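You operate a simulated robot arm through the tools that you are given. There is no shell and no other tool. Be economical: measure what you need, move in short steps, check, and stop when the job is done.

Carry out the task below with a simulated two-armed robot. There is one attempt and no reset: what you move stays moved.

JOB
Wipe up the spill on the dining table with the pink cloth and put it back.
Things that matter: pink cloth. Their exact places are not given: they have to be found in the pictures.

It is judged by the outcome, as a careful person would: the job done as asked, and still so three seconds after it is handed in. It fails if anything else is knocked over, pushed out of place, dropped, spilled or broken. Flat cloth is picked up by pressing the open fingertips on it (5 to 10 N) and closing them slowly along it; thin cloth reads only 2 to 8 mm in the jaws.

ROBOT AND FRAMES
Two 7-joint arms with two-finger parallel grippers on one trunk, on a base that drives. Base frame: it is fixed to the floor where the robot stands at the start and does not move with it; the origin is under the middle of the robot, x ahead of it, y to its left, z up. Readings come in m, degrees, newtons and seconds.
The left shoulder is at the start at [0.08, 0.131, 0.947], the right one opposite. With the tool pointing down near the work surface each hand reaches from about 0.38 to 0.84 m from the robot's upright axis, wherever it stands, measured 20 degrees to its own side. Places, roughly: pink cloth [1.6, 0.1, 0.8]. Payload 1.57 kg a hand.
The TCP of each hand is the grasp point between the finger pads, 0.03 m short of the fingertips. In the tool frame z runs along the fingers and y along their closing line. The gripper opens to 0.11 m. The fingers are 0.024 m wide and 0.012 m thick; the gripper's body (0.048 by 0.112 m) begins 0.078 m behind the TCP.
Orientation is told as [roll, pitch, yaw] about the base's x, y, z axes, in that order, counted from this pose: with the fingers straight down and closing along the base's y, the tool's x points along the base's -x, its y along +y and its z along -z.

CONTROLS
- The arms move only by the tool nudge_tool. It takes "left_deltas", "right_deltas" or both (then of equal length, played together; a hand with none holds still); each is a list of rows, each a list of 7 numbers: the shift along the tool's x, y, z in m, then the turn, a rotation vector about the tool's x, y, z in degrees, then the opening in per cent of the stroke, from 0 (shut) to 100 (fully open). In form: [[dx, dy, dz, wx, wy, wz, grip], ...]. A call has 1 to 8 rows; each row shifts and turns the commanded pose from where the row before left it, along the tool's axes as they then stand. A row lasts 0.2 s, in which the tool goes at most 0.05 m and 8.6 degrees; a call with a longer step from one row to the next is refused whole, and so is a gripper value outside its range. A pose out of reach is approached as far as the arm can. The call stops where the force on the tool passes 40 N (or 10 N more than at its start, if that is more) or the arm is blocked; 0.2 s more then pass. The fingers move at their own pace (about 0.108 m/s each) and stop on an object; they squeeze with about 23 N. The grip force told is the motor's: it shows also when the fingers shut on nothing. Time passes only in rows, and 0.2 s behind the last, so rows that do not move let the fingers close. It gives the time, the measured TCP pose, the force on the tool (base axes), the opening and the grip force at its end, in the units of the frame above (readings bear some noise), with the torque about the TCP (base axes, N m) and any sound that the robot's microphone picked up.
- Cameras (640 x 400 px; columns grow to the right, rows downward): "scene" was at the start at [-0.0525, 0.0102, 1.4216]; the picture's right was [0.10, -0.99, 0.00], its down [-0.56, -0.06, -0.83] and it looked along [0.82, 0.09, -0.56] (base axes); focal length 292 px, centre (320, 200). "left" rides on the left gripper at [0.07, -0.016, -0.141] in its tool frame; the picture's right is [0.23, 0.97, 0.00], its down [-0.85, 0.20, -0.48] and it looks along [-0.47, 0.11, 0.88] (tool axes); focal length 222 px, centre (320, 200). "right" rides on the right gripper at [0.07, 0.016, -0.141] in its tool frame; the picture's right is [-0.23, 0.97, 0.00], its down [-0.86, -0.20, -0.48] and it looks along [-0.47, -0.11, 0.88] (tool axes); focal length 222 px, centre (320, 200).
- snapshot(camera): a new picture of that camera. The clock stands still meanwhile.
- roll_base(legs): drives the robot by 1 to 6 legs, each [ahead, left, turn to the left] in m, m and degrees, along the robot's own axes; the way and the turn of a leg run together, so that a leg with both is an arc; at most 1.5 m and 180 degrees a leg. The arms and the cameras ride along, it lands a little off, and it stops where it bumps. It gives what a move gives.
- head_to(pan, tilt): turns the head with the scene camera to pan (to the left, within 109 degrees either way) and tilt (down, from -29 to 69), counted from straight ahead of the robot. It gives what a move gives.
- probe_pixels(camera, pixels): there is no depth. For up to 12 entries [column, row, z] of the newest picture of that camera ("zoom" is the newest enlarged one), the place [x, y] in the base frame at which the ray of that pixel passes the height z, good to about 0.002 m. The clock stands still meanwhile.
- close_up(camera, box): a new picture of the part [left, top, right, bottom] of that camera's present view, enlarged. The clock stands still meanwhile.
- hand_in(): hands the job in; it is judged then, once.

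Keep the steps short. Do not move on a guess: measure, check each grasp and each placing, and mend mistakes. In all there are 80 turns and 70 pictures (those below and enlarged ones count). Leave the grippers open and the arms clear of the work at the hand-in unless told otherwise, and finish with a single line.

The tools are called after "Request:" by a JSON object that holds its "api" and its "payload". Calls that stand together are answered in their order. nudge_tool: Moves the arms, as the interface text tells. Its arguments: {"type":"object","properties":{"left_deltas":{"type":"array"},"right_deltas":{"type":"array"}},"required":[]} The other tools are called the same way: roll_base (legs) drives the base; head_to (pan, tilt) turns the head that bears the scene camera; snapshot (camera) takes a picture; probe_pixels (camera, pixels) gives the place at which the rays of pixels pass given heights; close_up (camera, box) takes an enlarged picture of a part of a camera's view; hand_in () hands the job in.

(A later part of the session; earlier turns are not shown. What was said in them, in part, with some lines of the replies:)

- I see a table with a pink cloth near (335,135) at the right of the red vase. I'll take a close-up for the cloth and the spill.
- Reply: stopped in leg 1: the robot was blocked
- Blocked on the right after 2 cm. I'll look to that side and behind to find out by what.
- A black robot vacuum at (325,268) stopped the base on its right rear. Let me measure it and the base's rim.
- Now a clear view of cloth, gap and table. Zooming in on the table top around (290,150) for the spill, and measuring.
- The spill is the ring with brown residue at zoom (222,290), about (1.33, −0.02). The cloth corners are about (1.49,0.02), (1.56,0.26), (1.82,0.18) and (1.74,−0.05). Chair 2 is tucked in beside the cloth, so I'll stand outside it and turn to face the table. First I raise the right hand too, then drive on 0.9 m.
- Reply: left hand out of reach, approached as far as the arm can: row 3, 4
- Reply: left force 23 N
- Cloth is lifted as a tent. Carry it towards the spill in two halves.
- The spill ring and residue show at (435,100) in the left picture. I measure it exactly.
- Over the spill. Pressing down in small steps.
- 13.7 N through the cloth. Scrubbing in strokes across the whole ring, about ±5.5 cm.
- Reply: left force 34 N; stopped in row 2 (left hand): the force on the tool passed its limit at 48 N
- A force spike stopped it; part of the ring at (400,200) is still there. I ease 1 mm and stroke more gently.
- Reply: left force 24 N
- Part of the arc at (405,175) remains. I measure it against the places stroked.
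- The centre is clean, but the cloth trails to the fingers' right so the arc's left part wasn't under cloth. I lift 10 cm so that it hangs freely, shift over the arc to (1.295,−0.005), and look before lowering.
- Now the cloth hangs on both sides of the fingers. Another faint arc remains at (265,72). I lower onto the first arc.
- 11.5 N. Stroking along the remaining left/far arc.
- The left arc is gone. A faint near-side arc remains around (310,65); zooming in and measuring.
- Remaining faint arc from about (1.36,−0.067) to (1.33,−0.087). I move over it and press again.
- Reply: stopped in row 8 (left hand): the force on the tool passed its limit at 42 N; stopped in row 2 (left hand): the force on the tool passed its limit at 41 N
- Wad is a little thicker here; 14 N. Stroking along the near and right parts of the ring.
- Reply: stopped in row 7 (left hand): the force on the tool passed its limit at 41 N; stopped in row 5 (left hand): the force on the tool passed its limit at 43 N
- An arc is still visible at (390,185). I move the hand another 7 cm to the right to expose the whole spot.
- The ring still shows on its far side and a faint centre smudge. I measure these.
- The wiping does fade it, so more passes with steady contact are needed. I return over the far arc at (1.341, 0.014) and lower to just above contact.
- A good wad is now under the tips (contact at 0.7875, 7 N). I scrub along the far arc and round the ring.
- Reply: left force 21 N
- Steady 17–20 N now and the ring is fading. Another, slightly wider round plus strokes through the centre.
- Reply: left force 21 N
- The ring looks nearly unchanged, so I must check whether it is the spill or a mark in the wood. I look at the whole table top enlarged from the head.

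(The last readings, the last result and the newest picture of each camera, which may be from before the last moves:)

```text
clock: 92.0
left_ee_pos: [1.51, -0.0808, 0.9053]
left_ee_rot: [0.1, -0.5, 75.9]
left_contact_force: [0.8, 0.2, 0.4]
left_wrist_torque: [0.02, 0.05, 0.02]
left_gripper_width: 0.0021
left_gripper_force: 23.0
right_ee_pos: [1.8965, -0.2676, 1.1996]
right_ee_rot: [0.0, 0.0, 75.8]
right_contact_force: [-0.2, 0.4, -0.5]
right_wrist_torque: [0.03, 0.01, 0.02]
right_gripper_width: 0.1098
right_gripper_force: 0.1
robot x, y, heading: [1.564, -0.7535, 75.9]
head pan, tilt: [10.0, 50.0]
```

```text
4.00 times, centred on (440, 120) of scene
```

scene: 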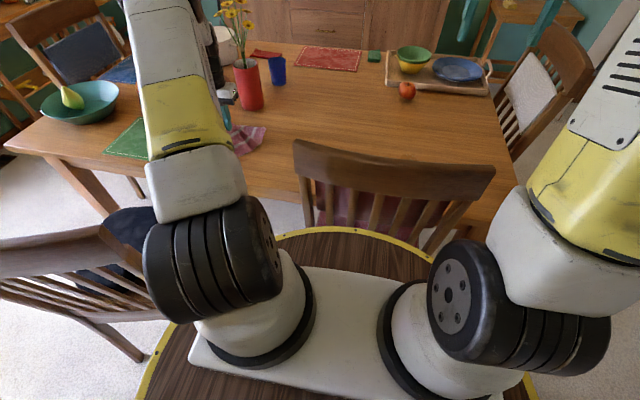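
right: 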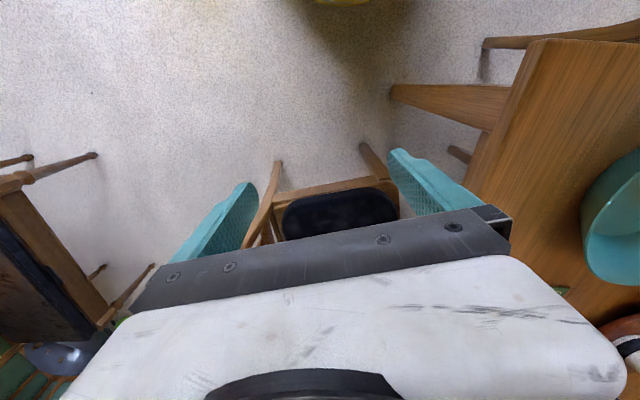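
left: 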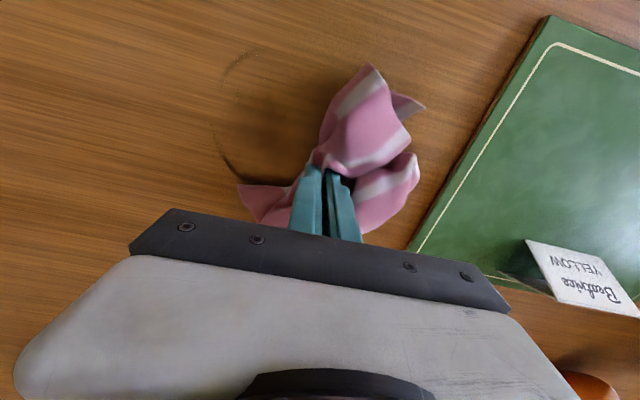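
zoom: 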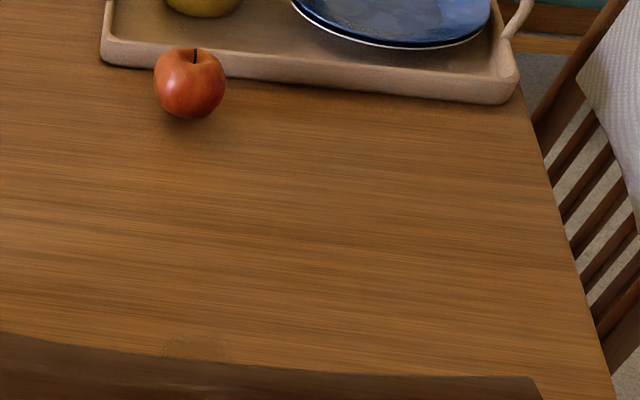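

There's a second faint patch at zoom (195,345), partly behind the chair back. The right hand's camera is right above it, so I look there.

Request:
{"api": "snapshot", "payload": {"camera": "right"}}

```text
18 pictures are left
```

right: 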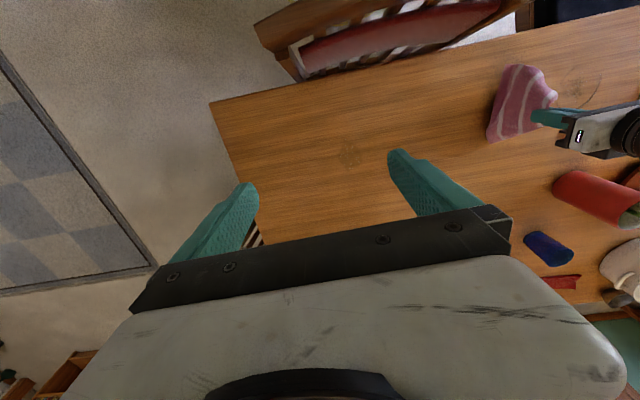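

Request:
{"api": "close_up", "payload": {"camera": "right", "box": [280, 110, 420, 200]}}

Request:
{"api": "close_up", "payload": {"camera": "right", "box": [520, 40, 640, 120]}}

Request:
{"api": "probe_pixels", "payload": {"camera": "right", "pixels": [[348, 154, 0.752], [338, 154, 0.752], [360, 154, 0.752], [577, 88, 0.752]]}}

```text
4.44 times, centred on (350, 155) of right
```

zoom: 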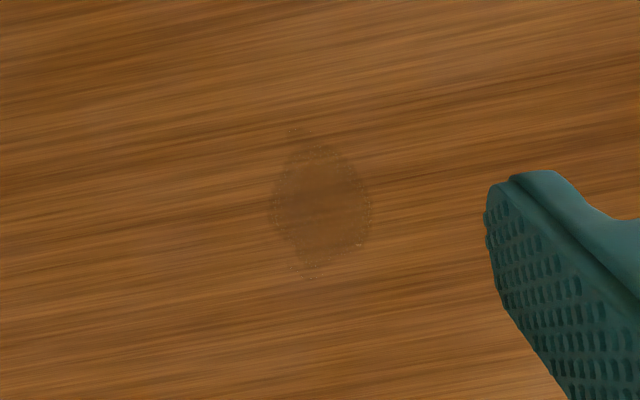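

```text
5.00 times, centred on (580, 80) of right
```

zoom: 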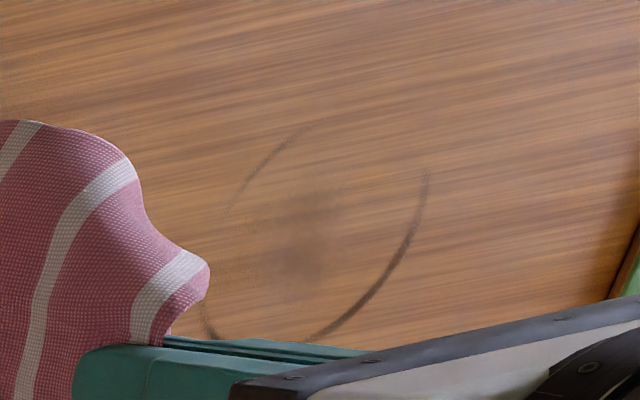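

```text
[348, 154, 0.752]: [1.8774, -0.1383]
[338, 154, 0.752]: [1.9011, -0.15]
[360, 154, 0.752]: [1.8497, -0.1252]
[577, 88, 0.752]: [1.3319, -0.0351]
```

This is the real spill: a wet, dark oval with a beaded rim at (1.877, −0.138), about 5×6 cm. The ring at (1.33,−0.04) is a mark in the wood. First I move the right hand out of the way (back and to the right), and raise the left one a little while carrying the cloth halfway over.

Request:
{"api": "nudge_tool", "payload": {"right_deltas": [[0.03, -0.038, 0, 0, 0, 0, 100], [0.03, -0.038, 0, 0, 0, 0, 100], [0.03, -0.038, 0, 0, 0, 0, 100], [0.03, -0.038, 0, 0, 0, 0, 100], [0.03, -0.038, 0, 0, 0, 0, 100], [0.03, -0.038, 0, 0, 0, 0, 100]]}}

Request:
{"api": "nudge_tool", "payload": {"left_deltas": [[0, 0, -0.03, 0, 0, 0, 0], [0, 0, -0.03, 0, 0, 0, 0], [-0.006, -0.041, 0, 0, 0, 0, 0], [-0.006, -0.041, 0, 0, 0, 0, 0], [-0.006, -0.041, 0, 0, 0, 0, 0], [-0.006, -0.041, 0, 0, 0, 0, 0], [0, 0, 0, 0, 0, 0, 0]]}}

Request:
{"api": "snapshot", "payload": {"camera": "scene"}}

```text
clock: 93.4
left_ee_pos: [1.5105, -0.0809, 0.9043]
left_ee_rot: [0.1, -0.6, 75.8]
left_contact_force: [0.2, -0.1, 0.7]
left_wrist_torque: [-0.02, -0.05, -0.01]
left_gripper_width: 0.002
left_gripper_force: 22.9
right_ee_pos: [2.0728, -0.4987, 1.198]
right_ee_rot: [0.0, -0.1, 75.9]
right_contact_force: [-1.2, -0.4, 0.3]
right_wrist_torque: [0.02, -0.02, 0.04]
right_gripper_width: 0.1099
right_gripper_force: 0.1
robot x, y, heading: [1.5591, -0.7482, 75.7]
head pan, tilt: [10.0, 50.0]
```

```text
clock: 95.0
left_ee_pos: [1.6749, -0.0979, 0.9659]
left_ee_rot: [0.1, -0.5, 75.8]
left_contact_force: [0.0, 0.8, 0.4]
left_wrist_torque: [-0.03, -0.05, 0.0]
left_gripper_width: 0.0024
left_gripper_force: 23.4
right_ee_pos: [2.0732, -0.498, 1.1986]
right_ee_rot: [0.0, 0.0, 75.8]
right_contact_force: [-0.3, 1.4, -0.2]
right_wrist_torque: [0.02, 0.01, 0.0]
right_gripper_width: 0.1098
right_gripper_force: 0.1
robot x, y, heading: [1.5611, -0.7531, 75.7]
head pan, tilt: [10.0, 50.0]
```

```text
15 pictures are left
```

scene: 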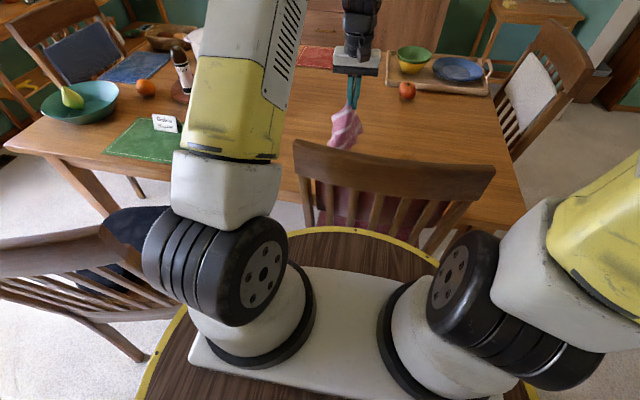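

Elbow stays high and clear of the chair. Continue to above the wet patch and lower to just above it.

Request:
{"api": "nudge_tool", "payload": {"left_deltas": [[-0.002, -0.041, 0, 0, 0, 0, 0], [-0.002, -0.041, 0, 0, 0, 0, 0], [-0.002, -0.041, 0, 0, 0, 0, 0], [-0.002, -0.041, 0, 0, 0, 0, 0], [-0.002, -0.041, 0, 0, 0, 0, 0], [0, 0, 0.03, 0, 0, 0, 0], [0, 0, 0.03, 0, 0, 0, 0], [0, 0, 0, 0, 0, 0, 0]]}}

Request:
{"api": "snapshot", "payload": {"camera": "left"}}

Request:
{"api": "snapshot", "payload": {"camera": "scene"}}

```text
clock: 96.8
left_ee_pos: [1.8761, -0.1338, 0.9057]
left_ee_rot: [0.1, -0.5, 75.7]
left_contact_force: [0.6, -0.5, -0.5]
left_wrist_torque: [0.01, -0.01, 0.01]
left_gripper_width: 0.0024
left_gripper_force: 23.0
right_ee_pos: [2.0728, -0.499, 1.1974]
right_ee_rot: [0.0, 0.0, 75.8]
right_contact_force: [-0.2, -0.8, -0.1]
right_wrist_torque: [-0.01, -0.02, 0.0]
right_gripper_width: 0.11
right_gripper_force: 0.1
robot x, y, heading: [1.5658, -0.7492, 75.7]
head pan, tilt: [10.0, 50.0]
```

```text
14 pictures are left
```

left: 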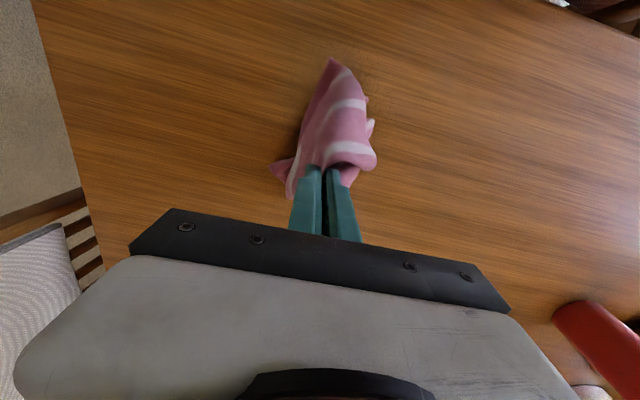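

```text
13 pictures are left
```

scene: 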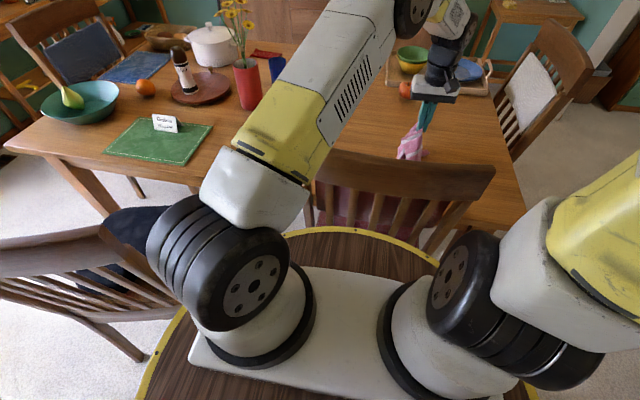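

The patch shows faintly at about (375,80). I verify by probing and lower to near contact.

Request:
{"api": "probe_pixels", "payload": {"camera": "left", "pixels": [[375, 80, 0.752], [340, 100, 0.752]]}}

Request:
{"api": "nudge_tool", "payload": {"left_deltas": [[0, 0, 0.04, 0, 0, 0, 0], [0, 0, 0.04, 0, 0, 0, 0], [0, 0, 0.032, 0, 0, 0, 0], [0, 0, 0, 0, 0, 0, 0]]}}

Request:
{"api": "nudge_tool", "payload": {"left_deltas": [[0, 0, 0.004, 0, 0, 0, 0], [0, 0, 0, 0, 0, 0, 0]]}}

```text
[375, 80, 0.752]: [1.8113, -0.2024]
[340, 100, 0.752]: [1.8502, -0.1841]
```

```text
clock: 97.8
left_ee_pos: [1.8764, -0.134, 0.7909]
left_ee_rot: [0.0, -0.6, 75.9]
left_contact_force: [0.2, 0.5, 2.4]
left_wrist_torque: [0.06, -0.01, 0.04]
left_gripper_width: 0.0022
left_gripper_force: 23.2
right_ee_pos: [2.0737, -0.4989, 1.1982]
right_ee_rot: [0.0, 0.0, 75.9]
right_contact_force: [-0.7, 0.3, -0.4]
right_wrist_torque: [-0.01, 0.01, -0.02]
right_gripper_width: 0.11
right_gripper_force: 0.1
robot x, y, heading: [1.5613, -0.7527, 75.9]
head pan, tilt: [10.0, 50.0]
```

```text
clock: 98.4
left_ee_pos: [1.8769, -0.1349, 0.7883]
left_ee_rot: [0.1, -0.6, 75.8]
left_contact_force: [-0.5, 1.8, 3.7]
left_wrist_torque: [0.02, 0.04, 0.0]
left_gripper_width: 0.0023
left_gripper_force: 22.6
right_ee_pos: [2.0735, -0.4981, 1.1974]
right_ee_rot: [0.0, 0.1, 75.7]
right_contact_force: [-0.6, 0.5, 0.1]
right_wrist_torque: [0.04, -0.03, 0.01]
right_gripper_width: 0.1099
right_gripper_force: 0.1
robot x, y, heading: [1.5616, -0.7518, 75.6]
head pan, tilt: [10.0, 50.0]
```

Light contact. Now scrub in a raster over ±4 cm across the patch.

Request:
{"api": "nudge_tool", "payload": {"left_deltas": [[0, 0, 0.002, 0, 0, 0, 0], [-0.02, -0.02, 0, 0, 0, 0, 0], [-0.02, 0, 0, 0, 0, 0, 0], [0, 0.03, 0, 0, 0, 0, 0], [0, 0.02, 0, 0, 0, 0, 0], [0.02, 0.01, 0, 0, 0, 0, 0], [0, -0.04, 0, 0, 0, 0, 0], [0, -0.04, 0, 0, 0, 0, 0]]}}

Request:
{"api": "nudge_tool", "payload": {"left_deltas": [[0.02, 0, 0, 0, 0, 0, 0], [0, 0.04, 0, 0, 0, 0, 0], [0, 0.04, 0, 0, 0, 0, 0], [0.02, 0, 0, 0, 0, 0, 0], [0, -0.04, 0, 0, 0, 0, 0], [0, -0.04, 0, 0, 0, 0, 0], [0.02, 0.01, 0, 0, 0, 0, 0], [0, 0.035, 0, 0, 0, 0, 0]]}}

Request:
{"api": "nudge_tool", "payload": {"left_deltas": [[0, 0.025, 0, 0, 0, 0, 0], [-0.02, 0, 0, 0, 0, 0, 0], [-0.02, -0.015, 0, 0, 0, 0, 0], [-0.02, 0, 0, 0, 0, 0, 0], [-0.02, -0.01, 0, 0, 0, 0, 0], [0.03, -0.02, 0, 0, 0, 0, 0], [0.02, -0.01, 0, 0, 0, 0, 0], [-0.01, 0.025, 0, 0, 0, 0, 0]]}}

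```text
clock: 100.2
left_ee_pos: [1.9188, -0.1223, 0.7876]
left_ee_rot: [0.1, -0.5, 75.9]
left_contact_force: [-0.1, 0.3, 0.8]
left_wrist_torque: [-0.03, -0.02, 0.02]
left_gripper_width: 0.0024
left_gripper_force: 22.8
right_ee_pos: [2.0732, -0.4976, 1.1986]
right_ee_rot: [0.0, 0.1, 75.7]
right_contact_force: [0.3, 0.1, 0.2]
right_wrist_torque: [0.0, -0.03, -0.03]
right_gripper_width: 0.11
right_gripper_force: 0.2
robot x, y, heading: [1.5596, -0.7515, 75.8]
head pan, tilt: [10.0, 50.0]
```

```text
clock: 102.0
left_ee_pos: [1.8607, -0.1749, 0.7872]
left_ee_rot: [0.2, -0.5, 75.8]
left_contact_force: [0.1, 0.9, 1.5]
left_wrist_torque: [0.02, 0.04, -0.02]
left_gripper_width: 0.0022
left_gripper_force: 23.4
right_ee_pos: [2.074, -0.4981, 1.1984]
right_ee_rot: [0.1, 0.0, 75.8]
right_contact_force: [0.5, -0.4, 0.0]
right_wrist_torque: [0.04, 0.0, -0.02]
right_gripper_width: 0.1098
right_gripper_force: 0.0
robot x, y, heading: [1.5584, -0.7529, 75.7]
head pan, tilt: [10.0, 50.0]
```

```text
clock: 103.8
left_ee_pos: [1.8767, -0.135, 0.7887]
left_ee_rot: [0.0, -0.5, 75.8]
left_contact_force: [-0.1, 0.1, -0.2]
left_wrist_torque: [-0.01, 0.01, -0.02]
left_gripper_width: 0.0022
left_gripper_force: 22.6
right_ee_pos: [2.0737, -0.499, 1.1978]
right_ee_rot: [0.0, 0.0, 75.7]
right_contact_force: [-0.4, -0.2, -0.6]
right_wrist_torque: [0.03, 0.02, -0.02]
right_gripper_width: 0.1097
right_gripper_force: 0.1
robot x, y, heading: [1.5615, -0.7507, 76.0]
head pan, tilt: [10.0, 50.0]
```

Contact has become too light (≈0 N). Press down further until about 15 N.

Request:
{"api": "nudge_tool", "payload": {"left_deltas": [[0, 0, 0.003, 0, 0, 0, 0], [0, 0, 0, 0, 0, 0, 0]]}}

Request:
{"api": "nudge_tool", "payload": {"left_deltas": [[0, 0, 0.0025, 0, 0, 0, 0], [0, 0, 0, 0, 0, 0, 0]]}}

```text
clock: 104.4
left_ee_pos: [1.8757, -0.1352, 0.7849]
left_ee_rot: [0.2, -0.5, 75.8]
left_contact_force: [0.8, 0.4, 0.6]
left_wrist_torque: [-0.01, 0.0, 0.05]
left_gripper_width: 0.0023
left_gripper_force: 22.6
right_ee_pos: [2.0741, -0.498, 1.1976]
right_ee_rot: [0.0, 0.1, 75.9]
right_contact_force: [-0.3, 0.0, 0.1]
right_wrist_torque: [0.0, 0.03, 0.02]
right_gripper_width: 0.11
right_gripper_force: 0.1
robot x, y, heading: [1.5615, -0.7546, 76.1]
head pan, tilt: [10.0, 50.0]
```

```text
clock: 105.0
left_ee_pos: [1.8753, -0.134, 0.7831]
left_ee_rot: [0.0, -0.7, 75.7]
left_contact_force: [-1.3, -2.8, 7.1]
left_wrist_torque: [-0.05, 0.07, -0.02]
left_gripper_width: 0.0023
left_gripper_force: 22.5
right_ee_pos: [2.0734, -0.4989, 1.1973]
right_ee_rot: [0.0, 0.0, 75.8]
right_contact_force: [0.6, -0.3, 0.4]
right_wrist_torque: [-0.02, -0.03, 0.01]
right_gripper_width: 0.1102
right_gripper_force: 0.0
robot x, y, heading: [1.5602, -0.7507, 76.0]
head pan, tilt: [10.0, 50.0]
```

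7 N through the cloth; another half millimetre and repeat the raster.

Request:
{"api": "nudge_tool", "payload": {"left_deltas": [[0, 0, 0.0007, 0, 0, 0, 0], [-0.02, -0.02, 0, 0, 0, 0, 0], [-0.02, 0, 0, 0, 0, 0, 0], [0, 0.025, 0, 0, 0, 0, 0], [0, 0.025, 0, 0, 0, 0, 0], [0.02, 0.01, 0, 0, 0, 0, 0], [0, -0.04, 0, 0, 0, 0, 0], [0, -0.04, 0, 0, 0, 0, 0]]}}

Request:
{"api": "nudge_tool", "payload": {"left_deltas": [[0.02, 0, 0, 0, 0, 0, 0], [0, 0.04, 0, 0, 0, 0, 0], [0, 0.04, 0, 0, 0, 0, 0], [0.02, 0, 0, 0, 0, 0, 0], [0, -0.04, 0, 0, 0, 0, 0], [0, -0.04, 0, 0, 0, 0, 0], [0.02, 0.01, 0, 0, 0, 0, 0], [0, 0.035, 0, 0, 0, 0, 0]]}}

Request:
{"api": "nudge_tool", "payload": {"left_deltas": [[0, 0.025, 0, 0, 0, 0, 0], [-0.02, 0, 0, 0, 0, 0, 0], [-0.02, -0.015, 0, 0, 0, 0, 0], [-0.02, 0, 0, 0, 0, 0, 0], [-0.02, -0.01, 0, 0, 0, 0, 0], [0.03, -0.02, 0, 0, 0, 0, 0], [0.02, -0.01, 0, 0, 0, 0, 0], [-0.01, 0.025, 0, 0, 0, 0, 0]]}}

Request:
{"api": "close_up", "payload": {"camera": "left", "box": [200, 20, 440, 200]}}

```text
clock: 106.8
left_ee_pos: [1.9193, -0.1272, 0.7822]
left_ee_rot: [0.1, -0.7, 75.9]
left_contact_force: [-3.8, 3.0, 26.8]
left_wrist_torque: [0.01, 0.24, -0.03]
left_gripper_width: 0.0024
left_gripper_force: 23.0
right_ee_pos: [2.0724, -0.4994, 1.1981]
right_ee_rot: [0.0, 0.0, 75.8]
right_contact_force: [-0.7, 0.2, -0.3]
right_wrist_torque: [0.0, -0.02, -0.02]
right_gripper_width: 0.1101
right_gripper_force: 0.1
robot x, y, heading: [1.5613, -0.75, 75.7]
head pan, tilt: [10.0, 50.0]
```

```text
clock: 108.7
left_ee_pos: [1.8712, -0.1722, 0.7827]
left_ee_rot: [-0.4, -0.9, 75.8]
left_contact_force: [-1.8, 0.4, 6.4]
left_wrist_torque: [0.09, 0.11, -0.01]
left_gripper_width: 0.0025
left_gripper_force: 23.5
right_ee_pos: [2.0736, -0.499, 1.1978]
right_ee_rot: [-0.1, 0.0, 75.8]
right_contact_force: [0.1, -0.7, 0.2]
right_wrist_torque: [0.01, 0.01, 0.02]
right_gripper_width: 0.1098
right_gripper_force: 0.1
robot x, y, heading: [1.5652, -0.7529, 75.9]
head pan, tilt: [10.0, 50.0]
stopped in row 8 (left hand): the force on the tool passed its limit at 40 N (the readings are from after the stop); the commanded pose is now the measured one
```

```text
clock: 110.5
left_ee_pos: [1.8869, -0.1362, 0.7832]
left_ee_rot: [-0.5, -0.9, 75.8]
left_contact_force: [4.2, -3.1, 27.3]
left_wrist_torque: [-0.13, 0.02, 0.06]
left_gripper_width: 0.0024
left_gripper_force: 23.5
right_ee_pos: [2.0736, -0.5002, 1.1987]
right_ee_rot: [0.0, 0.1, 75.7]
right_contact_force: [0.5, -0.4, 0.2]
right_wrist_torque: [-0.02, 0.02, -0.03]
right_gripper_width: 0.11
right_gripper_force: 0.0
robot x, y, heading: [1.5615, -0.7528, 75.4]
head pan, tilt: [10.0, 50.0]
```

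```text
2.22 times, centred on (320, 110) of left
```

zoom: 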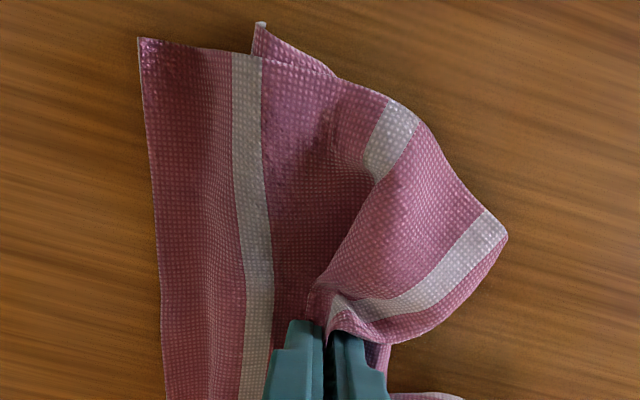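

Good pressure (7–27 N). Lift and move 13 cm left to inspect the patch.

Request:
{"api": "nudge_tool", "payload": {"left_deltas": [[0, 0, -0.04, 0, 0, 0, 0], [0, 0, -0.04, 0, 0, 0, 0], [0, 0, -0.04, 0, 0, 0, 0], [0, 0, -0.03, 0, 0, 0, 0], [-0.01, 0.045, 0, 0, 0, 0, 0], [-0.01, 0.045, 0, 0, 0, 0, 0], [-0.01, 0.045, 0, 0, 0, 0, 0], [0, 0, 0, 0, 0, 0, 0]]}}

Request:
{"api": "close_up", "payload": {"camera": "left", "box": [140, 20, 380, 200]}}

Request:
{"api": "probe_pixels", "payload": {"camera": "zoom", "pixels": [[100, 200, 0.752], [200, 200, 0.752], [200, 100, 0.752], [300, 100, 0.752]]}}

```text
clock: 112.2
left_ee_pos: [1.7622, -0.076, 0.9336]
left_ee_rot: [-0.5, -0.8, 75.8]
left_contact_force: [-0.1, -0.5, 0.2]
left_wrist_torque: [-0.03, -0.01, 0.0]
left_gripper_width: 0.0022
left_gripper_force: 23.4
right_ee_pos: [2.073, -0.4983, 1.1978]
right_ee_rot: [0.0, 0.0, 75.8]
right_contact_force: [-0.2, 0.8, 0.2]
right_wrist_torque: [0.0, 0.01, 0.01]
right_gripper_width: 0.11
right_gripper_force: 0.0
robot x, y, heading: [1.561, -0.7518, 75.8]
head pan, tilt: [10.0, 50.0]
```

```text
2.22 times, centred on (260, 110) of left
```

zoom: 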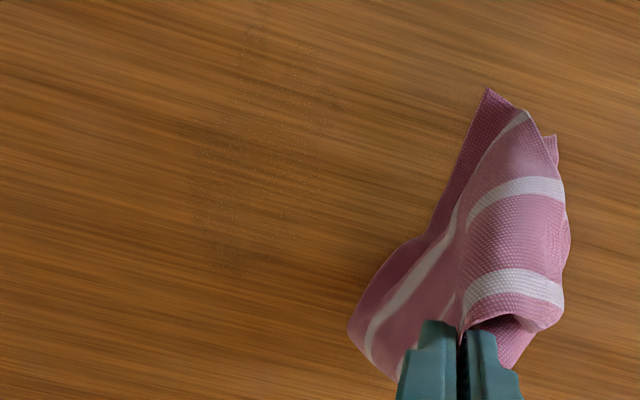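

```text
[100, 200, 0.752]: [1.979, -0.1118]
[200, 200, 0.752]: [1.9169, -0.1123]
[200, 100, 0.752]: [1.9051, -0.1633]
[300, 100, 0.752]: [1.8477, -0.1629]
```

The patch is clearly fading, only fine droplets are left, over x 1.82–1.93, y −0.21 to −0.08. This confirms the spill. Going back for a wider pass.

Request:
{"api": "nudge_tool", "payload": {"left_deltas": [[0.013, -0.042, 0, 0, 0, 0, 0], [0.013, -0.042, 0, 0, 0, 0, 0], [0.013, -0.042, 0, 0, 0, 0, 0], [0, 0, 0.045, 0, 0, 0, 0], [0, 0, 0.045, 0, 0, 0, 0], [0, 0, 0.045, 0, 0, 0, 0], [0, 0, 0.008, 0, 0, 0, 0], [0, 0, 0, 0, 0, 0, 0]]}}

Request:
{"api": "nudge_tool", "payload": {"left_deltas": [[0, 0, 0.003, 0, 0, 0, 0], [0, 0, 0, 0, 0, 0, 0]]}}

```text
clock: 114.0
left_ee_pos: [1.8737, -0.141, 0.7912]
left_ee_rot: [-0.4, -0.9, 75.8]
left_contact_force: [0.8, -0.6, 3.5]
left_wrist_torque: [-0.01, 0.0, -0.05]
left_gripper_width: 0.0024
left_gripper_force: 23.6
right_ee_pos: [2.0743, -0.4991, 1.1974]
right_ee_rot: [-0.1, 0.0, 75.8]
right_contact_force: [-0.6, -0.7, 0.7]
right_wrist_torque: [-0.01, 0.03, 0.0]
right_gripper_width: 0.1099
right_gripper_force: 0.0
robot x, y, heading: [1.5636, -0.7525, 75.7]
head pan, tilt: [10.0, 50.0]
```

```text
clock: 114.7
left_ee_pos: [1.873, -0.1422, 0.7899]
left_ee_rot: [-0.4, -0.7, 75.9]
left_contact_force: [0.2, -1.7, 8.0]
left_wrist_torque: [0.02, 0.05, 0.03]
left_gripper_width: 0.0021
left_gripper_force: 23.3
right_ee_pos: [2.0736, -0.4998, 1.197]
right_ee_rot: [0.0, 0.0, 75.8]
right_contact_force: [-0.2, 0.7, -0.3]
right_wrist_torque: [-0.02, 0.01, 0.02]
right_gripper_width: 0.1101
right_gripper_force: 0.1
robot x, y, heading: [1.5598, -0.7514, 75.6]
head pan, tilt: [10.0, 50.0]
```

8 N on a thick wad. Wide raster, first half.

Request:
{"api": "nudge_tool", "payload": {"left_deltas": [[-0.03, -0.02, 0.001, 0, 0, 0, 0], [-0.03, -0.02, 0, 0, 0, 0, 0], [0, 0.04, 0, 0, 0, 0, 0], [0, 0.04, 0, 0, 0, 0, 0], [0.02, 0.01, 0, 0, 0, 0, 0], [0, -0.035, 0, 0, 0, 0, 0], [0, -0.035, 0, 0, 0, 0, 0], [0, -0.035, 0, 0, 0, 0, 0]]}}

Request:
{"api": "nudge_tool", "payload": {"left_deltas": [[0.02, 0, 0.001, 0, 0, 0, 0], [0, 0.037, 0, 0, 0, 0, 0], [0, 0.037, 0, 0, 0, 0, 0], [0, 0.037, 0, 0, 0, 0, 0], [0.02, 0, 0, 0, 0, 0, 0], [0, -0.037, 0, 0, 0, 0, 0], [0, -0.037, 0, 0, 0, 0, 0], [0, -0.037, 0, 0, 0, 0, 0]]}}

```text
clock: 116.5
left_ee_pos: [1.9371, -0.1182, 0.7872]
left_ee_rot: [-0.3, -0.8, 75.7]
left_contact_force: [-0.1, -0.1, 0.8]
left_wrist_torque: [-0.01, 0.0, 0.02]
left_gripper_width: 0.0022
left_gripper_force: 23.2
right_ee_pos: [2.073, -0.4995, 1.1975]
right_ee_rot: [0.0, 0.0, 75.9]
right_contact_force: [-1.4, 0.4, 0.7]
right_wrist_torque: [0.04, -0.02, -0.02]
right_gripper_width: 0.1099
right_gripper_force: 0.0
robot x, y, heading: [1.5615, -0.7521, 75.8]
head pan, tilt: [10.0, 50.0]
```

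```text
clock: 118.2
left_ee_pos: [1.9291, -0.1547, 0.7879]
left_ee_rot: [-0.2, -0.7, 75.9]
left_contact_force: [0.1, -0.3, 0.5]
left_wrist_torque: [-0.02, -0.03, -0.01]
left_gripper_width: 0.0024
left_gripper_force: 22.9
right_ee_pos: [2.0728, -0.4992, 1.1983]
right_ee_rot: [-0.1, 0.0, 75.8]
right_contact_force: [0.0, 0.5, 1.0]
right_wrist_torque: [-0.04, -0.02, 0.02]
right_gripper_width: 0.1102
right_gripper_force: 0.0
robot x, y, heading: [1.5583, -0.7486, 75.5]
head pan, tilt: [10.0, 50.0]
```

Wad has slid, contact light. Lower 4.5 mm to firm contact, then the other half.

Request:
{"api": "nudge_tool", "payload": {"left_deltas": [[0, 0, 0.003, 0, 0, 0, 0], [0, 0, 0.002, 0, 0, 0, 0], [0, 0, 0, 0, 0, 0, 0]]}}

Request:
{"api": "nudge_tool", "payload": {"left_deltas": [[0.02, 0, 0, 0, 0, 0, 0], [0, 0.037, 0, 0, 0, 0, 0], [0, 0.037, 0, 0, 0, 0, 0], [0, 0.037, 0, 0, 0, 0, 0], [0.02, 0, 0, 0, 0, 0, 0], [0, -0.037, 0, 0, 0, 0, 0], [0, -0.037, 0, 0, 0, 0, 0], [0, -0.037, 0, 0, 0, 0, 0]]}}

```text
clock: 119.0
left_ee_pos: [1.9289, -0.156, 0.7835]
left_ee_rot: [-0.5, -0.9, 75.8]
left_contact_force: [-1.9, -3.6, 26.6]
left_wrist_torque: [-0.21, 0.16, 0.01]
left_gripper_width: 0.0025
left_gripper_force: 23.2
right_ee_pos: [2.0732, -0.5004, 1.1982]
right_ee_rot: [0.0, 0.0, 75.7]
right_contact_force: [-0.5, -0.4, -0.1]
right_wrist_torque: [0.03, -0.01, -0.02]
right_gripper_width: 0.1102
right_gripper_force: 0.2
robot x, y, heading: [1.5624, -0.752, 75.9]
head pan, tilt: [10.0, 50.0]
```

```text
clock: 119.6
left_ee_pos: [1.911, -0.1698, 0.7833]
left_ee_rot: [-0.9, -1.3, 75.8]
left_contact_force: [-2.2, 1.4, 7.6]
left_wrist_torque: [0.05, 0.11, -0.02]
left_gripper_width: 0.0023
left_gripper_force: 23.3
right_ee_pos: [2.0745, -0.499, 1.198]
right_ee_rot: [0.0, 0.0, 75.8]
right_contact_force: [-0.2, -0.6, 0.0]
right_wrist_torque: [-0.01, -0.02, 0.01]
right_gripper_width: 0.11
right_gripper_force: 0.0
robot x, y, heading: [1.5574, -0.7508, 75.9]
head pan, tilt: [10.0, 50.0]
stopped in row 2 (left hand): the force on the tool passed its limit at 44 N (the readings are from after the stop); the commanded pose is now the measured one
```

Stopped by a spike, now 7.6 N. Continue with slower strokes.

Request:
{"api": "nudge_tool", "payload": {"left_deltas": [[0, 0.025, 0, 0, 0, 0, 0], [0, 0.025, 0, 0, 0, 0, 0], [0, 0.025, 0, 0, 0, 0, 0], [0, 0.02, 0, 0, 0, 0, 0], [0.02, 0, 0, 0, 0, 0, 0], [0, -0.025, 0, 0, 0, 0, 0], [0, -0.025, 0, 0, 0, 0, 0], [0, -0.025, 0, 0, 0, 0, 0]]}}

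Request:
{"api": "nudge_tool", "payload": {"left_deltas": [[0, -0.015, 0, 0, 0, 0, 0], [0.018, 0.015, 0, 0, 0, 0, 0], [0, 0.025, 0, 0, 0, 0, 0], [0, 0.025, 0, 0, 0, 0, 0], [-0.025, 0.01, 0, 0, 0, 0, 0], [-0.025, 0, 0, 0, 0, 0, 0], [-0.02, 0, 0, 0, 0, 0, 0], [0, -0.025, 0, 0, 0, 0, 0]]}}

Request:
{"api": "nudge_tool", "payload": {"left_deltas": [[0, -0.025, 0, 0, 0, 0, 0], [0, -0.025, 0, 0, 0, 0, 0], [-0.018, 0, 0, 0, 0, 0, 0], [0, 0.025, 0, 0, 0, 0, 0], [0, 0.025, 0, 0, 0, 0, 0], [0, 0.025, 0, 0, 0, 0, 0], [-0.018, -0.015, 0, 0, 0, 0, 0], [0, -0.025, 0, 0, 0, 0, 0]]}}

```text
clock: 121.4
left_ee_pos: [1.8868, -0.1883, 0.783]
left_ee_rot: [-0.9, -1.2, 75.7]
left_contact_force: [-7.5, -0.2, 29.2]
left_wrist_torque: [-0.03, 0.42, -0.02]
left_gripper_width: 0.0024
left_gripper_force: 23.3
right_ee_pos: [2.0731, -0.4987, 1.197]
right_ee_rot: [-0.1, 0.0, 75.8]
right_contact_force: [0.1, 0.2, 0.7]
right_wrist_torque: [-0.02, 0.02, 0.0]
right_gripper_width: 0.1103
right_gripper_force: 0.2
robot x, y, heading: [1.5625, -0.7532, 75.5]
head pan, tilt: [10.0, 50.0]
```

```text
clock: 123.2
left_ee_pos: [1.8619, -0.1263, 0.7829]
left_ee_rot: [-0.9, -1.2, 75.8]
left_contact_force: [-3.8, 1.1, 18.0]
left_wrist_torque: [0.0, 0.21, 0.02]
left_gripper_width: 0.0023
left_gripper_force: 23.2
right_ee_pos: [2.0726, -0.4973, 1.1988]
right_ee_rot: [0.1, -0.1, 75.7]
right_contact_force: [-0.3, 0.2, 0.3]
right_wrist_torque: [0.0, 0.01, 0.0]
right_gripper_width: 0.1099
right_gripper_force: 0.1
robot x, y, heading: [1.557, -0.7526, 75.8]
head pan, tilt: [10.0, 50.0]
```

```text
clock: 125.0
left_ee_pos: [1.8872, -0.0964, 0.7852]
left_ee_rot: [-0.9, -1.1, 75.7]
left_contact_force: [0.4, -0.2, 0.5]
left_wrist_torque: [-0.01, -0.05, 0.04]
left_gripper_width: 0.0021
left_gripper_force: 23.1
right_ee_pos: [2.0729, -0.4981, 1.1978]
right_ee_rot: [0.1, 0.0, 75.8]
right_contact_force: [0.1, 0.0, 0.4]
right_wrist_torque: [-0.01, -0.06, 0.02]
right_gripper_width: 0.1098
right_gripper_force: 0.2
robot x, y, heading: [1.5636, -0.751, 75.9]
head pan, tilt: [10.0, 50.0]
```

Solid passes at 18–29 N. Lift and inspect.

Request:
{"api": "nudge_tool", "payload": {"left_deltas": [[0, 0, -0.04, 0, 0, 0, 0], [0, 0, -0.04, 0, 0, 0, 0], [0, 0, -0.04, 0, 0, 0, 0], [0, 0, -0.03, 0, 0, 0, 0], [0, 0.045, 0, 0, 0, 0, 0], [0, 0.045, 0, 0, 0, 0, 0], [0, 0.045, 0, 0, 0, 0, 0], [0, 0, 0, 0, 0, 0, 0]]}}

Request:
{"api": "close_up", "payload": {"camera": "left", "box": [140, 20, 380, 200]}}

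```text
clock: 126.8
left_ee_pos: [1.756, -0.062, 0.9302]
left_ee_rot: [-0.9, -1.0, 75.7]
left_contact_force: [0.3, 0.4, -0.7]
left_wrist_torque: [-0.02, 0.0, 0.02]
left_gripper_width: 0.0023
left_gripper_force: 22.8
right_ee_pos: [2.0746, -0.5002, 1.1971]
right_ee_rot: [0.0, 0.1, 75.7]
right_contact_force: [-0.4, 0.1, 0.1]
right_wrist_torque: [0.01, -0.02, -0.02]
right_gripper_width: 0.1098
right_gripper_force: 0.0
robot x, y, heading: [1.5589, -0.752, 75.9]
head pan, tilt: [10.0, 50.0]
```

```text
2.22 times, centred on (260, 110) of left
```

zoom: 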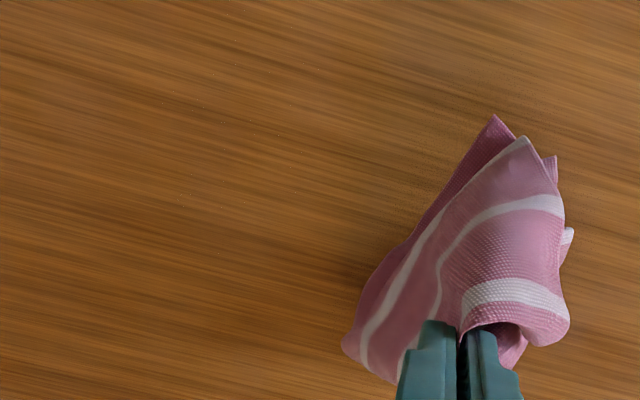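

The spill is gone to the eye. One tighter enlargement for residue.

Request:
{"api": "close_up", "payload": {"camera": "left", "box": [180, 25, 300, 125]}}

```text
4.00 times, centred on (240, 75) of left
```

zoom: 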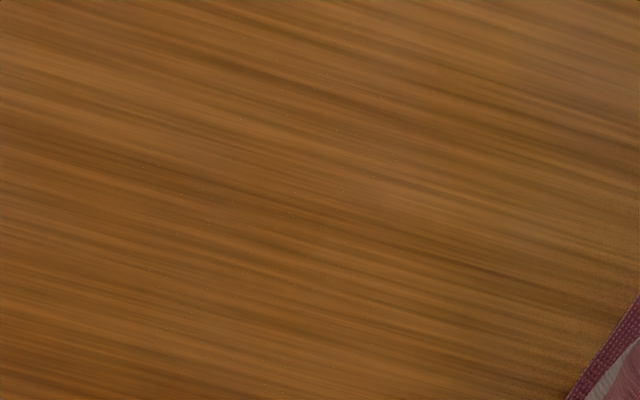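

Only the faintest specks are left. One more pass for certainty.

Request:
{"api": "nudge_tool", "payload": {"left_deltas": [[0.017, -0.045, 0, 0, 0, 0, 0], [0.017, -0.045, 0, 0, 0, 0, 0], [0.017, -0.045, 0, 0, 0, 0, 0], [0, 0, 0.0465, 0, 0, 0, 0], [0, 0, 0.0465, 0, 0, 0, 0], [0, 0, 0.0465, 0, 0, 0, 0], [0, 0, 0, 0, 0, 0, 0]]}}

Request:
{"api": "nudge_tool", "payload": {"left_deltas": [[-0.025, -0.02, 0.001, 0, 0, 0, 0], [-0.02, -0.02, 0.001, 0, 0, 0, 0], [0, 0.03, 0.001, 0, 0, 0, 0], [0, 0.03, 0.001, 0, 0, 0, 0], [0.02, 0.02, 0.0005, 0, 0, 0, 0], [0, -0.03, 0, 0, 0, 0, 0], [0, -0.03, 0, 0, 0, 0, 0], [0, -0.03, 0, 0, 0, 0, 0]]}}

```text
clock: 128.4
left_ee_pos: [1.8791, -0.1434, 0.7917]
left_ee_rot: [-0.8, -1.1, 75.7]
left_contact_force: [0.9, -0.1, 0.1]
left_wrist_torque: [0.0, 0.02, 0.0]
left_gripper_width: 0.0024
left_gripper_force: 23.1
right_ee_pos: [2.0749, -0.5001, 1.1975]
right_ee_rot: [-0.1, 0.0, 75.7]
right_contact_force: [0.4, -0.3, -0.1]
right_wrist_torque: [-0.01, 0.02, 0.0]
right_gripper_width: 0.11
right_gripper_force: 0.1
robot x, y, heading: [1.5617, -0.7483, 75.6]
head pan, tilt: [10.0, 50.0]
```

```text
clock: 130.2
left_ee_pos: [1.9305, -0.1321, 0.7908]
left_ee_rot: [-0.9, -1.2, 75.9]
left_contact_force: [0.3, -0.2, -0.5]
left_wrist_torque: [-0.01, 0.02, -0.01]
left_gripper_width: 0.0023
left_gripper_force: 23.2
right_ee_pos: [2.0742, -0.4995, 1.1983]
right_ee_rot: [-0.1, -0.1, 75.8]
right_contact_force: [-0.5, 0.3, 0.6]
right_wrist_torque: [0.0, -0.03, -0.01]
right_gripper_width: 0.1099
right_gripper_force: 0.1
robot x, y, heading: [1.5648, -0.7535, 75.9]
head pan, tilt: [10.0, 50.0]
```

No contact yet (the tool is tilted 1°, which changes height along strokes). Lower until firm.

Request:
{"api": "nudge_tool", "payload": {"left_deltas": [[0, 0, 0.003, 0, 0, 0, 0], [0, 0, 0.003, 0, 0, 0, 0], [0, 0, 0.001, 0, 0, 0, 0], [0, 0, 0, 0, 0, 0, 0]]}}

Request:
{"api": "nudge_tool", "payload": {"left_deltas": [[0, 0, 0.001, 0, 0, 0, 0], [0, 0, 0, 0, 0, 0, 0]]}}

```text
clock: 131.2
left_ee_pos: [1.9329, -0.1322, 0.7833]
left_ee_rot: [-0.9, -1.3, 75.8]
left_contact_force: [-1.0, -1.6, 15.8]
left_wrist_torque: [0.09, 0.13, 0.08]
left_gripper_width: 0.0025
left_gripper_force: 23.1
right_ee_pos: [2.0737, -0.4993, 1.1982]
right_ee_rot: [0.0, 0.0, 75.7]
right_contact_force: [-0.4, 0.3, 0.8]
right_wrist_torque: [0.0, -0.01, -0.03]
right_gripper_width: 0.11
right_gripper_force: 0.0
robot x, y, heading: [1.5651, -0.7497, 75.8]
head pan, tilt: [10.0, 50.0]
```

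```text
clock: 131.8
left_ee_pos: [1.9332, -0.1319, 0.7843]
left_ee_rot: [-1.0, -1.4, 75.7]
left_contact_force: [0.9, 1.5, 27.6]
left_wrist_torque: [0.23, 0.12, 0.04]
left_gripper_width: 0.0025
left_gripper_force: 22.5
right_ee_pos: [2.0743, -0.4999, 1.1978]
right_ee_rot: [-0.1, 0.0, 75.9]
right_contact_force: [0.1, -0.6, -0.6]
right_wrist_torque: [0.0, -0.01, -0.01]
right_gripper_width: 0.1098
right_gripper_force: 0.0
robot x, y, heading: [1.5655, -0.7506, 75.8]
head pan, tilt: [10.0, 50.0]
```

27.6 N; I ease 1.2 mm and straighten the 1.5° tilt, then run the slow raster.

Request:
{"api": "nudge_tool", "payload": {"left_deltas": [[0, 0, -0.0012, -1.48, -0.55, 0, 0], [0, 0.028, 0, 0, 0, 0, 0], [0, 0.028, 0, 0, 0, 0, 0], [0, 0.028, 0, 0, 0, 0, 0], [0, 0.022, 0, 0, 0, 0, 0], [0.018, 0, 0, 0, 0, 0, 0], [0, -0.028, 0, 0, 0, 0, 0], [0, -0.028, 0, 0, 0, 0, 0]]}}

Request:
{"api": "nudge_tool", "payload": {"left_deltas": [[0, -0.028, 0, 0, 0, 0, 0], [0, -0.022, 0, 0, 0, 0, 0], [0.018, 0, 0, 0, 0, 0, 0], [0, 0.028, 0, 0, 0, 0, 0], [0, 0.028, 0, 0, 0, 0, 0], [0, 0.028, 0, 0, 0, 0, 0], [0, 0.022, 0, 0, 0, 0, 0], [0.018, 0, 0, 0, 0, 0, 0]]}}

Request:
{"api": "nudge_tool", "payload": {"left_deltas": [[0, -0.028, 0, 0, 0, 0, 0], [0, -0.028, 0, 0, 0, 0, 0], [0, -0.028, 0, 0, 0, 0, 0], [0.018, 0, 0, 0, 0, 0, 0], [0, 0.028, 0, 0, 0, 0, 0], [0, 0.028, 0, 0, 0, 0, 0], [0, 0.02, 0, 0, 0, 0, 0]]}}

```text
clock: 133.6
left_ee_pos: [1.8767, -0.1357, 0.7846]
left_ee_rot: [0.5, -1.9, 75.7]
left_contact_force: [-8.1, 2.6, 34.0]
left_wrist_torque: [0.27, 0.3, 0.05]
left_gripper_width: 0.0026
left_gripper_force: 22.7
right_ee_pos: [2.0729, -0.4994, 1.1986]
right_ee_rot: [0.0, -0.1, 75.9]
right_contact_force: [-0.7, 0.6, 1.3]
right_wrist_torque: [0.01, 0.01, -0.03]
right_gripper_width: 0.1099
right_gripper_force: 0.2
robot x, y, heading: [1.5568, -0.7506, 75.8]
head pan, tilt: [10.0, 50.0]
```

```text
clock: 135.4
left_ee_pos: [1.816, -0.1559, 0.7831]
left_ee_rot: [0.5, -2.1, 75.9]
left_contact_force: [1.1, 11.1, 40.4]
left_wrist_torque: [0.54, 0.1, -0.05]
left_gripper_width: 0.0023
left_gripper_force: 23.6
right_ee_pos: [2.0722, -0.4996, 1.1974]
right_ee_rot: [0.0, 0.0, 75.8]
right_contact_force: [0.3, 0.4, 0.5]
right_wrist_torque: [-0.02, 0.0, -0.01]
right_gripper_width: 0.1102
right_gripper_force: 0.1
robot x, y, heading: [1.5621, -0.7501, 75.7]
head pan, tilt: [10.0, 50.0]
```

```text
clock: 135.7
left_ee_pos: [1.8235, -0.1586, 0.7831]
left_ee_rot: [0.7, -2.0, 75.9]
left_contact_force: [2.5, -2.0, 12.9]
left_wrist_torque: [0.0, -0.04, -0.02]
left_gripper_width: 0.0023
left_gripper_force: 23.2
right_ee_pos: [2.0725, -0.4984, 1.1975]
right_ee_rot: [-0.1, -0.1, 75.9]
right_contact_force: [0.0, -0.2, 0.4]
right_wrist_torque: [-0.01, -0.02, -0.01]
right_gripper_width: 0.11
right_gripper_force: 0.1
robot x, y, heading: [1.5619, -0.7545, 75.7]
head pan, tilt: [10.0, 50.0]
stopped in row 1 (left hand): the force on the tool passed its limit at 54 N (the readings are from after the stop); the commanded pose is now the measured one
```

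Firm wiping done over most of it; finishing the near strokes, then lifting.

Request:
{"api": "nudge_tool", "payload": {"left_deltas": [[0, -0.025, -0.0005, 0, 0, 0, 0], [0, -0.025, -0.0005, 0, 0, 0, 0], [0, -0.025, -0.0005, 0, 0, 0, 0], [0.016, 0, 0, 0, 0, 0, 0], [0, 0.025, 0.0005, 0, 0, 0, 0], [0, 0.025, 0, 0, 0, 0, 0], [0, 0.02, 0, 0, 0, 0, 0]]}}

Request:
{"api": "nudge_tool", "payload": {"left_deltas": [[0, 0, -0.045, 0, 0, 0, 0], [0, 0, -0.045, 0, 0, 0, 0], [0, 0, -0.045, 0, 0, 0, 0], [0, 0, -0.045, 0, 0, 0, 0], [-0.02, 0.045, 0, 0, 0, 0, 0], [-0.02, 0.045, 0, 0, 0, 0, 0], [-0.01, 0.02, 0, 0, 0, 0, 0], [0, 0, 0, 0, 0, 0, 0]]}}

Request:
{"api": "snapshot", "payload": {"camera": "left"}}

```text
clock: 137.3
left_ee_pos: [1.8233, -0.1774, 0.7836]
left_ee_rot: [0.7, -2.0, 75.9]
left_contact_force: [7.9, -0.7, 34.7]
left_wrist_torque: [0.23, -0.19, -0.01]
left_gripper_width: 0.0021
left_gripper_force: 22.7
right_ee_pos: [2.073, -0.4994, 1.1971]
right_ee_rot: [0.1, 0.0, 75.7]
right_contact_force: [0.5, 0.8, -0.2]
right_wrist_torque: [-0.01, 0.04, 0.0]
right_gripper_width: 0.1097
right_gripper_force: 0.0
robot x, y, heading: [1.5665, -0.7497, 75.8]
head pan, tilt: [10.0, 50.0]
```

```text
clock: 139.1
left_ee_pos: [1.7276, -0.1099, 0.9648]
left_ee_rot: [0.7, -1.9, 75.8]
left_contact_force: [0.3, 0.1, -0.4]
left_wrist_torque: [0.03, -0.02, -0.02]
left_gripper_width: 0.0025
left_gripper_force: 22.9
right_ee_pos: [2.0742, -0.4987, 1.1977]
right_ee_rot: [0.0, 0.0, 75.8]
right_contact_force: [-0.6, 1.1, 0.6]
right_wrist_torque: [0.0, 0.03, 0.03]
right_gripper_width: 0.11
right_gripper_force: 0.0
robot x, y, heading: [1.5637, -0.7497, 75.7]
head pan, tilt: [10.0, 50.0]
```

```text
8 pictures are left
```

left: 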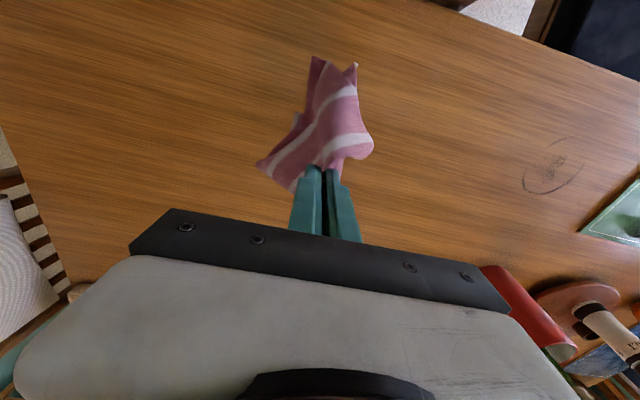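

The spill has vanished; only the wood's own ring mark remains. Now I carry the cloth back to where it was pinched, (1.632, 0.072), and lower it.

Request:
{"api": "nudge_tool", "payload": {"left_deltas": [[-0.0306, 0.0275, 0.02, 0, 0, 0, 0], [-0.0306, 0.0275, 0.02, 0, 0, 0, 0], [-0.0306, 0.0275, 0.02, 0, 0, 0, 0], [-0.0306, 0.0275, 0.02, 0, 0, 0, 0], [-0.0306, 0.0275, 0.015, 0, 0, 0, 0], [0, 0, 0, 0, 0, 0, 0]]}}

Request:
{"api": "snapshot", "payload": {"camera": "left"}}

```text
clock: 140.5
left_ee_pos: [1.6335, 0.0772, 0.8774]
left_ee_rot: [0.9, -1.9, 75.9]
left_contact_force: [-0.4, -0.7, -0.8]
left_wrist_torque: [-0.01, 0.0, 0.0]
left_gripper_width: 0.0024
left_gripper_force: 22.8
right_ee_pos: [2.0728, -0.4983, 1.1979]
right_ee_rot: [0.0, 0.0, 75.8]
right_contact_force: [-0.1, 0.5, 0.6]
right_wrist_torque: [-0.01, -0.01, -0.01]
right_gripper_width: 0.1099
right_gripper_force: 0.1
robot x, y, heading: [1.5614, -0.7534, 76.0]
head pan, tilt: [10.0, 50.0]
```

```text
7 pictures are left
```

left: 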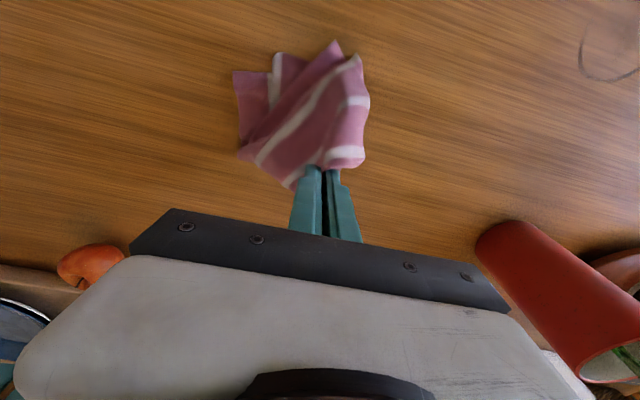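

The cloth trails toward the robot, so I push 3.5 cm farther in while lowering, to land its middle on the old place.

Request:
{"api": "nudge_tool", "payload": {"left_deltas": [[-0.012, 0, 0.025, 0, 0, 0, 0], [-0.012, 0, 0.025, 0, 0, 0, 0], [-0.012, 0, 0.025, 0, 0, 0, 0], [0, 0, 0.008, 0, 0, 0, 0], [0, 0, 0, 0, 0, 0, 0]]}}

Request:
{"api": "nudge_tool", "payload": {"left_deltas": [[0, 0, 0, 0, 0, 0, 10], [0, 0, 0, 0, 0, 0, 20], [0, 0, 0, 0, 0, 0, 30], [0, 0, 0, 0, 0, 0, 30]]}}

Request:
{"api": "nudge_tool", "payload": {"left_deltas": [[0, 0, -0.03, 0, 0, 0, 30], [0, 0, -0.03, 0, 0, 0, 30], [0, 0, -0.03, 0, 0, 0, 30], [0, 0, 0, 0, 0, 0, 30]]}}

Request:
{"api": "close_up", "payload": {"camera": "scene", "box": [240, 80, 400, 180]}}

```text
clock: 141.7
left_ee_pos: [1.6345, 0.0869, 0.7976]
left_ee_rot: [0.9, -1.9, 75.9]
left_contact_force: [-0.3, -0.3, -0.1]
left_wrist_torque: [0.01, 0.02, 0.01]
left_gripper_width: 0.0023
left_gripper_force: 22.6
left hand out of reach, approached as far as the arm can: row 2, 3
right_ee_pos: [2.0735, -0.4986, 1.1988]
right_ee_rot: [0.0, 0.1, 75.8]
right_contact_force: [0.2, -0.5, 0.6]
right_wrist_torque: [0.0, -0.04, -0.01]
right_gripper_width: 0.1102
right_gripper_force: 0.0
robot x, y, heading: [1.5638, -0.7506, 75.5]
head pan, tilt: [10.0, 50.0]
```

```text
clock: 142.7
left_ee_pos: [1.6367, 0.0866, 0.7975]
left_ee_rot: [0.8, -1.8, 75.9]
left_contact_force: [0.0, 1.2, -0.7]
left_wrist_torque: [-0.02, -0.07, 0.01]
left_gripper_width: 0.033
left_gripper_force: 0.1
right_ee_pos: [2.0739, -0.4984, 1.1976]
right_ee_rot: [0.0, 0.0, 75.8]
right_contact_force: [-0.5, 0.7, 0.5]
right_wrist_torque: [0.04, -0.01, 0.01]
right_gripper_width: 0.1103
right_gripper_force: 0.0
robot x, y, heading: [1.5623, -0.7485, 75.7]
head pan, tilt: [10.0, 50.0]
```

```text
clock: 143.7
left_ee_pos: [1.6353, 0.0846, 0.8868]
left_ee_rot: [0.8, -1.9, 75.9]
left_contact_force: [-0.3, -0.5, -0.6]
left_wrist_torque: [0.01, 0.01, -0.04]
left_gripper_width: 0.0329
left_gripper_force: 0.1
right_ee_pos: [2.0733, -0.499, 1.1978]
right_ee_rot: [-0.1, 0.0, 75.7]
right_contact_force: [-0.4, -0.1, 0.8]
right_wrist_torque: [-0.01, 0.0, -0.01]
right_gripper_width: 0.11
right_gripper_force: 0.1
robot x, y, heading: [1.564, -0.7523, 75.7]
head pan, tilt: [10.0, 50.0]
```

```text
4.00 times, centred on (320, 130) of scene
```

zoom: 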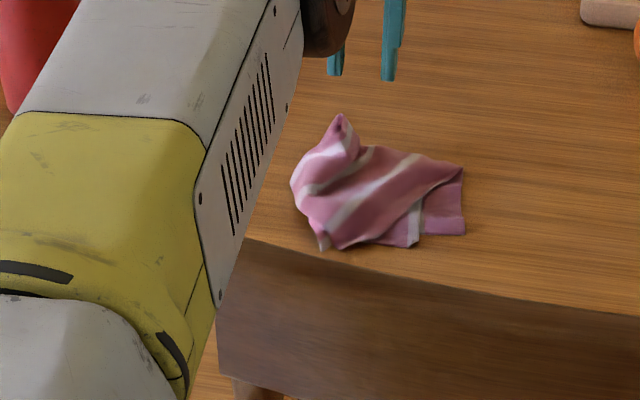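

The cloth lies at zoom (375,190); its old centre was at (370,180). I verify by measuring.

Request:
{"api": "probe_pixels", "payload": {"camera": "zoom", "pixels": [[375, 190, 0.77], [370, 180, 0.76], [463, 200, 0.755], [325, 248, 0.755], [292, 185, 0.77]]}}

```text
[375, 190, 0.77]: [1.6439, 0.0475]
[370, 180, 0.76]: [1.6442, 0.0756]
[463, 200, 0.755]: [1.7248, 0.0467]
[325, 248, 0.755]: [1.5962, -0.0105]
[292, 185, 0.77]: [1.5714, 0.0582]
```

The cloth is back inside its old footprint (centre within about 4 cm), lying free. I raise the left hand, withdraw it towards the robot and open the gripper.

Request:
{"api": "nudge_tool", "payload": {"left_deltas": [[0, 0, -0.045, 0, 0, 0, 40], [0, 0, -0.045, 0, 0, 0, 60], [0.02, 0, -0.045, 0, 0, 0, 100], [0.02, 0, -0.045, 0, 0, 0, 100], [0.03, 0, -0.039, 0, 0, 0, 100], [0.03, 0, -0.039, 0, 0, 0, 100], [0.045, 0.01, 0, 0, 0, 0, 100], [0.045, 0.01, 0, 0, 0, 0, 100]]}}

Request:
{"api": "roll_base", "payload": {"legs": [[-0.3, 0, 0]]}}

Request:
{"api": "snapshot", "payload": {"camera": "scene"}}

```text
clock: 145.5
left_ee_pos: [1.5718, -0.1049, 1.1403]
left_ee_rot: [0.8, -1.9, 75.9]
left_contact_force: [0.2, 0.3, -0.4]
left_wrist_torque: [-0.03, 0.01, 0.01]
left_gripper_width: 0.11
left_gripper_force: 0.0
left hand out of reach, approached as far as the arm can: row 2
right_ee_pos: [2.0754, -0.4982, 1.1977]
right_ee_rot: [0.0, 0.0, 75.8]
right_contact_force: [0.3, 0.0, -0.1]
right_wrist_torque: [0.0, 0.01, 0.02]
right_gripper_width: 0.11
right_gripper_force: 0.0
robot x, y, heading: [1.5593, -0.7495, 75.8]
head pan, tilt: [10.0, 50.0]
```

```text
clock: 147.6
left_ee_pos: [1.4973, -0.3926, 1.1411]
left_ee_rot: [0.8, -1.9, 76.0]
left_contact_force: [0.1, 0.8, -0.7]
left_wrist_torque: [-0.01, 0.0, -0.01]
left_gripper_width: 0.1099
left_gripper_force: 0.1
right_ee_pos: [2.0003, -0.7853, 1.1972]
right_ee_rot: [0.0, 0.0, 76.0]
right_contact_force: [0.0, 0.1, -0.2]
right_wrist_torque: [-0.03, -0.02, -0.01]
right_gripper_width: 0.11
right_gripper_force: 0.0
robot x, y, heading: [1.4892, -1.0359, 75.9]
head pan, tilt: [10.0, 50.0]
```

```text
5 pictures are left
```

scene: 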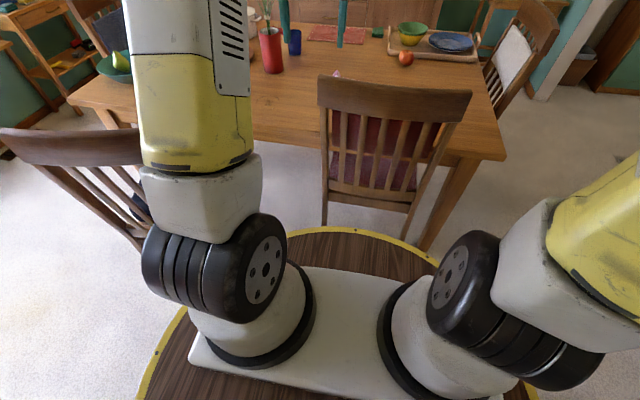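

Everything stands in place: the chairs, vase and apple haven't moved, the arms are clear and the grippers are open. Handing in.

Request:
{"api": "hand_in", "payload": {}}

```text
The job is handed in.
```

The wet spill at about (1.88, −0.14) is wiped up, and the pink cloth is back in its old place, about 4 cm off centre and crumpled rather than flat; I first scrubbed a ring at (1.33, −0.04), which did not fade and looks like a mark in the wood, so I left it.
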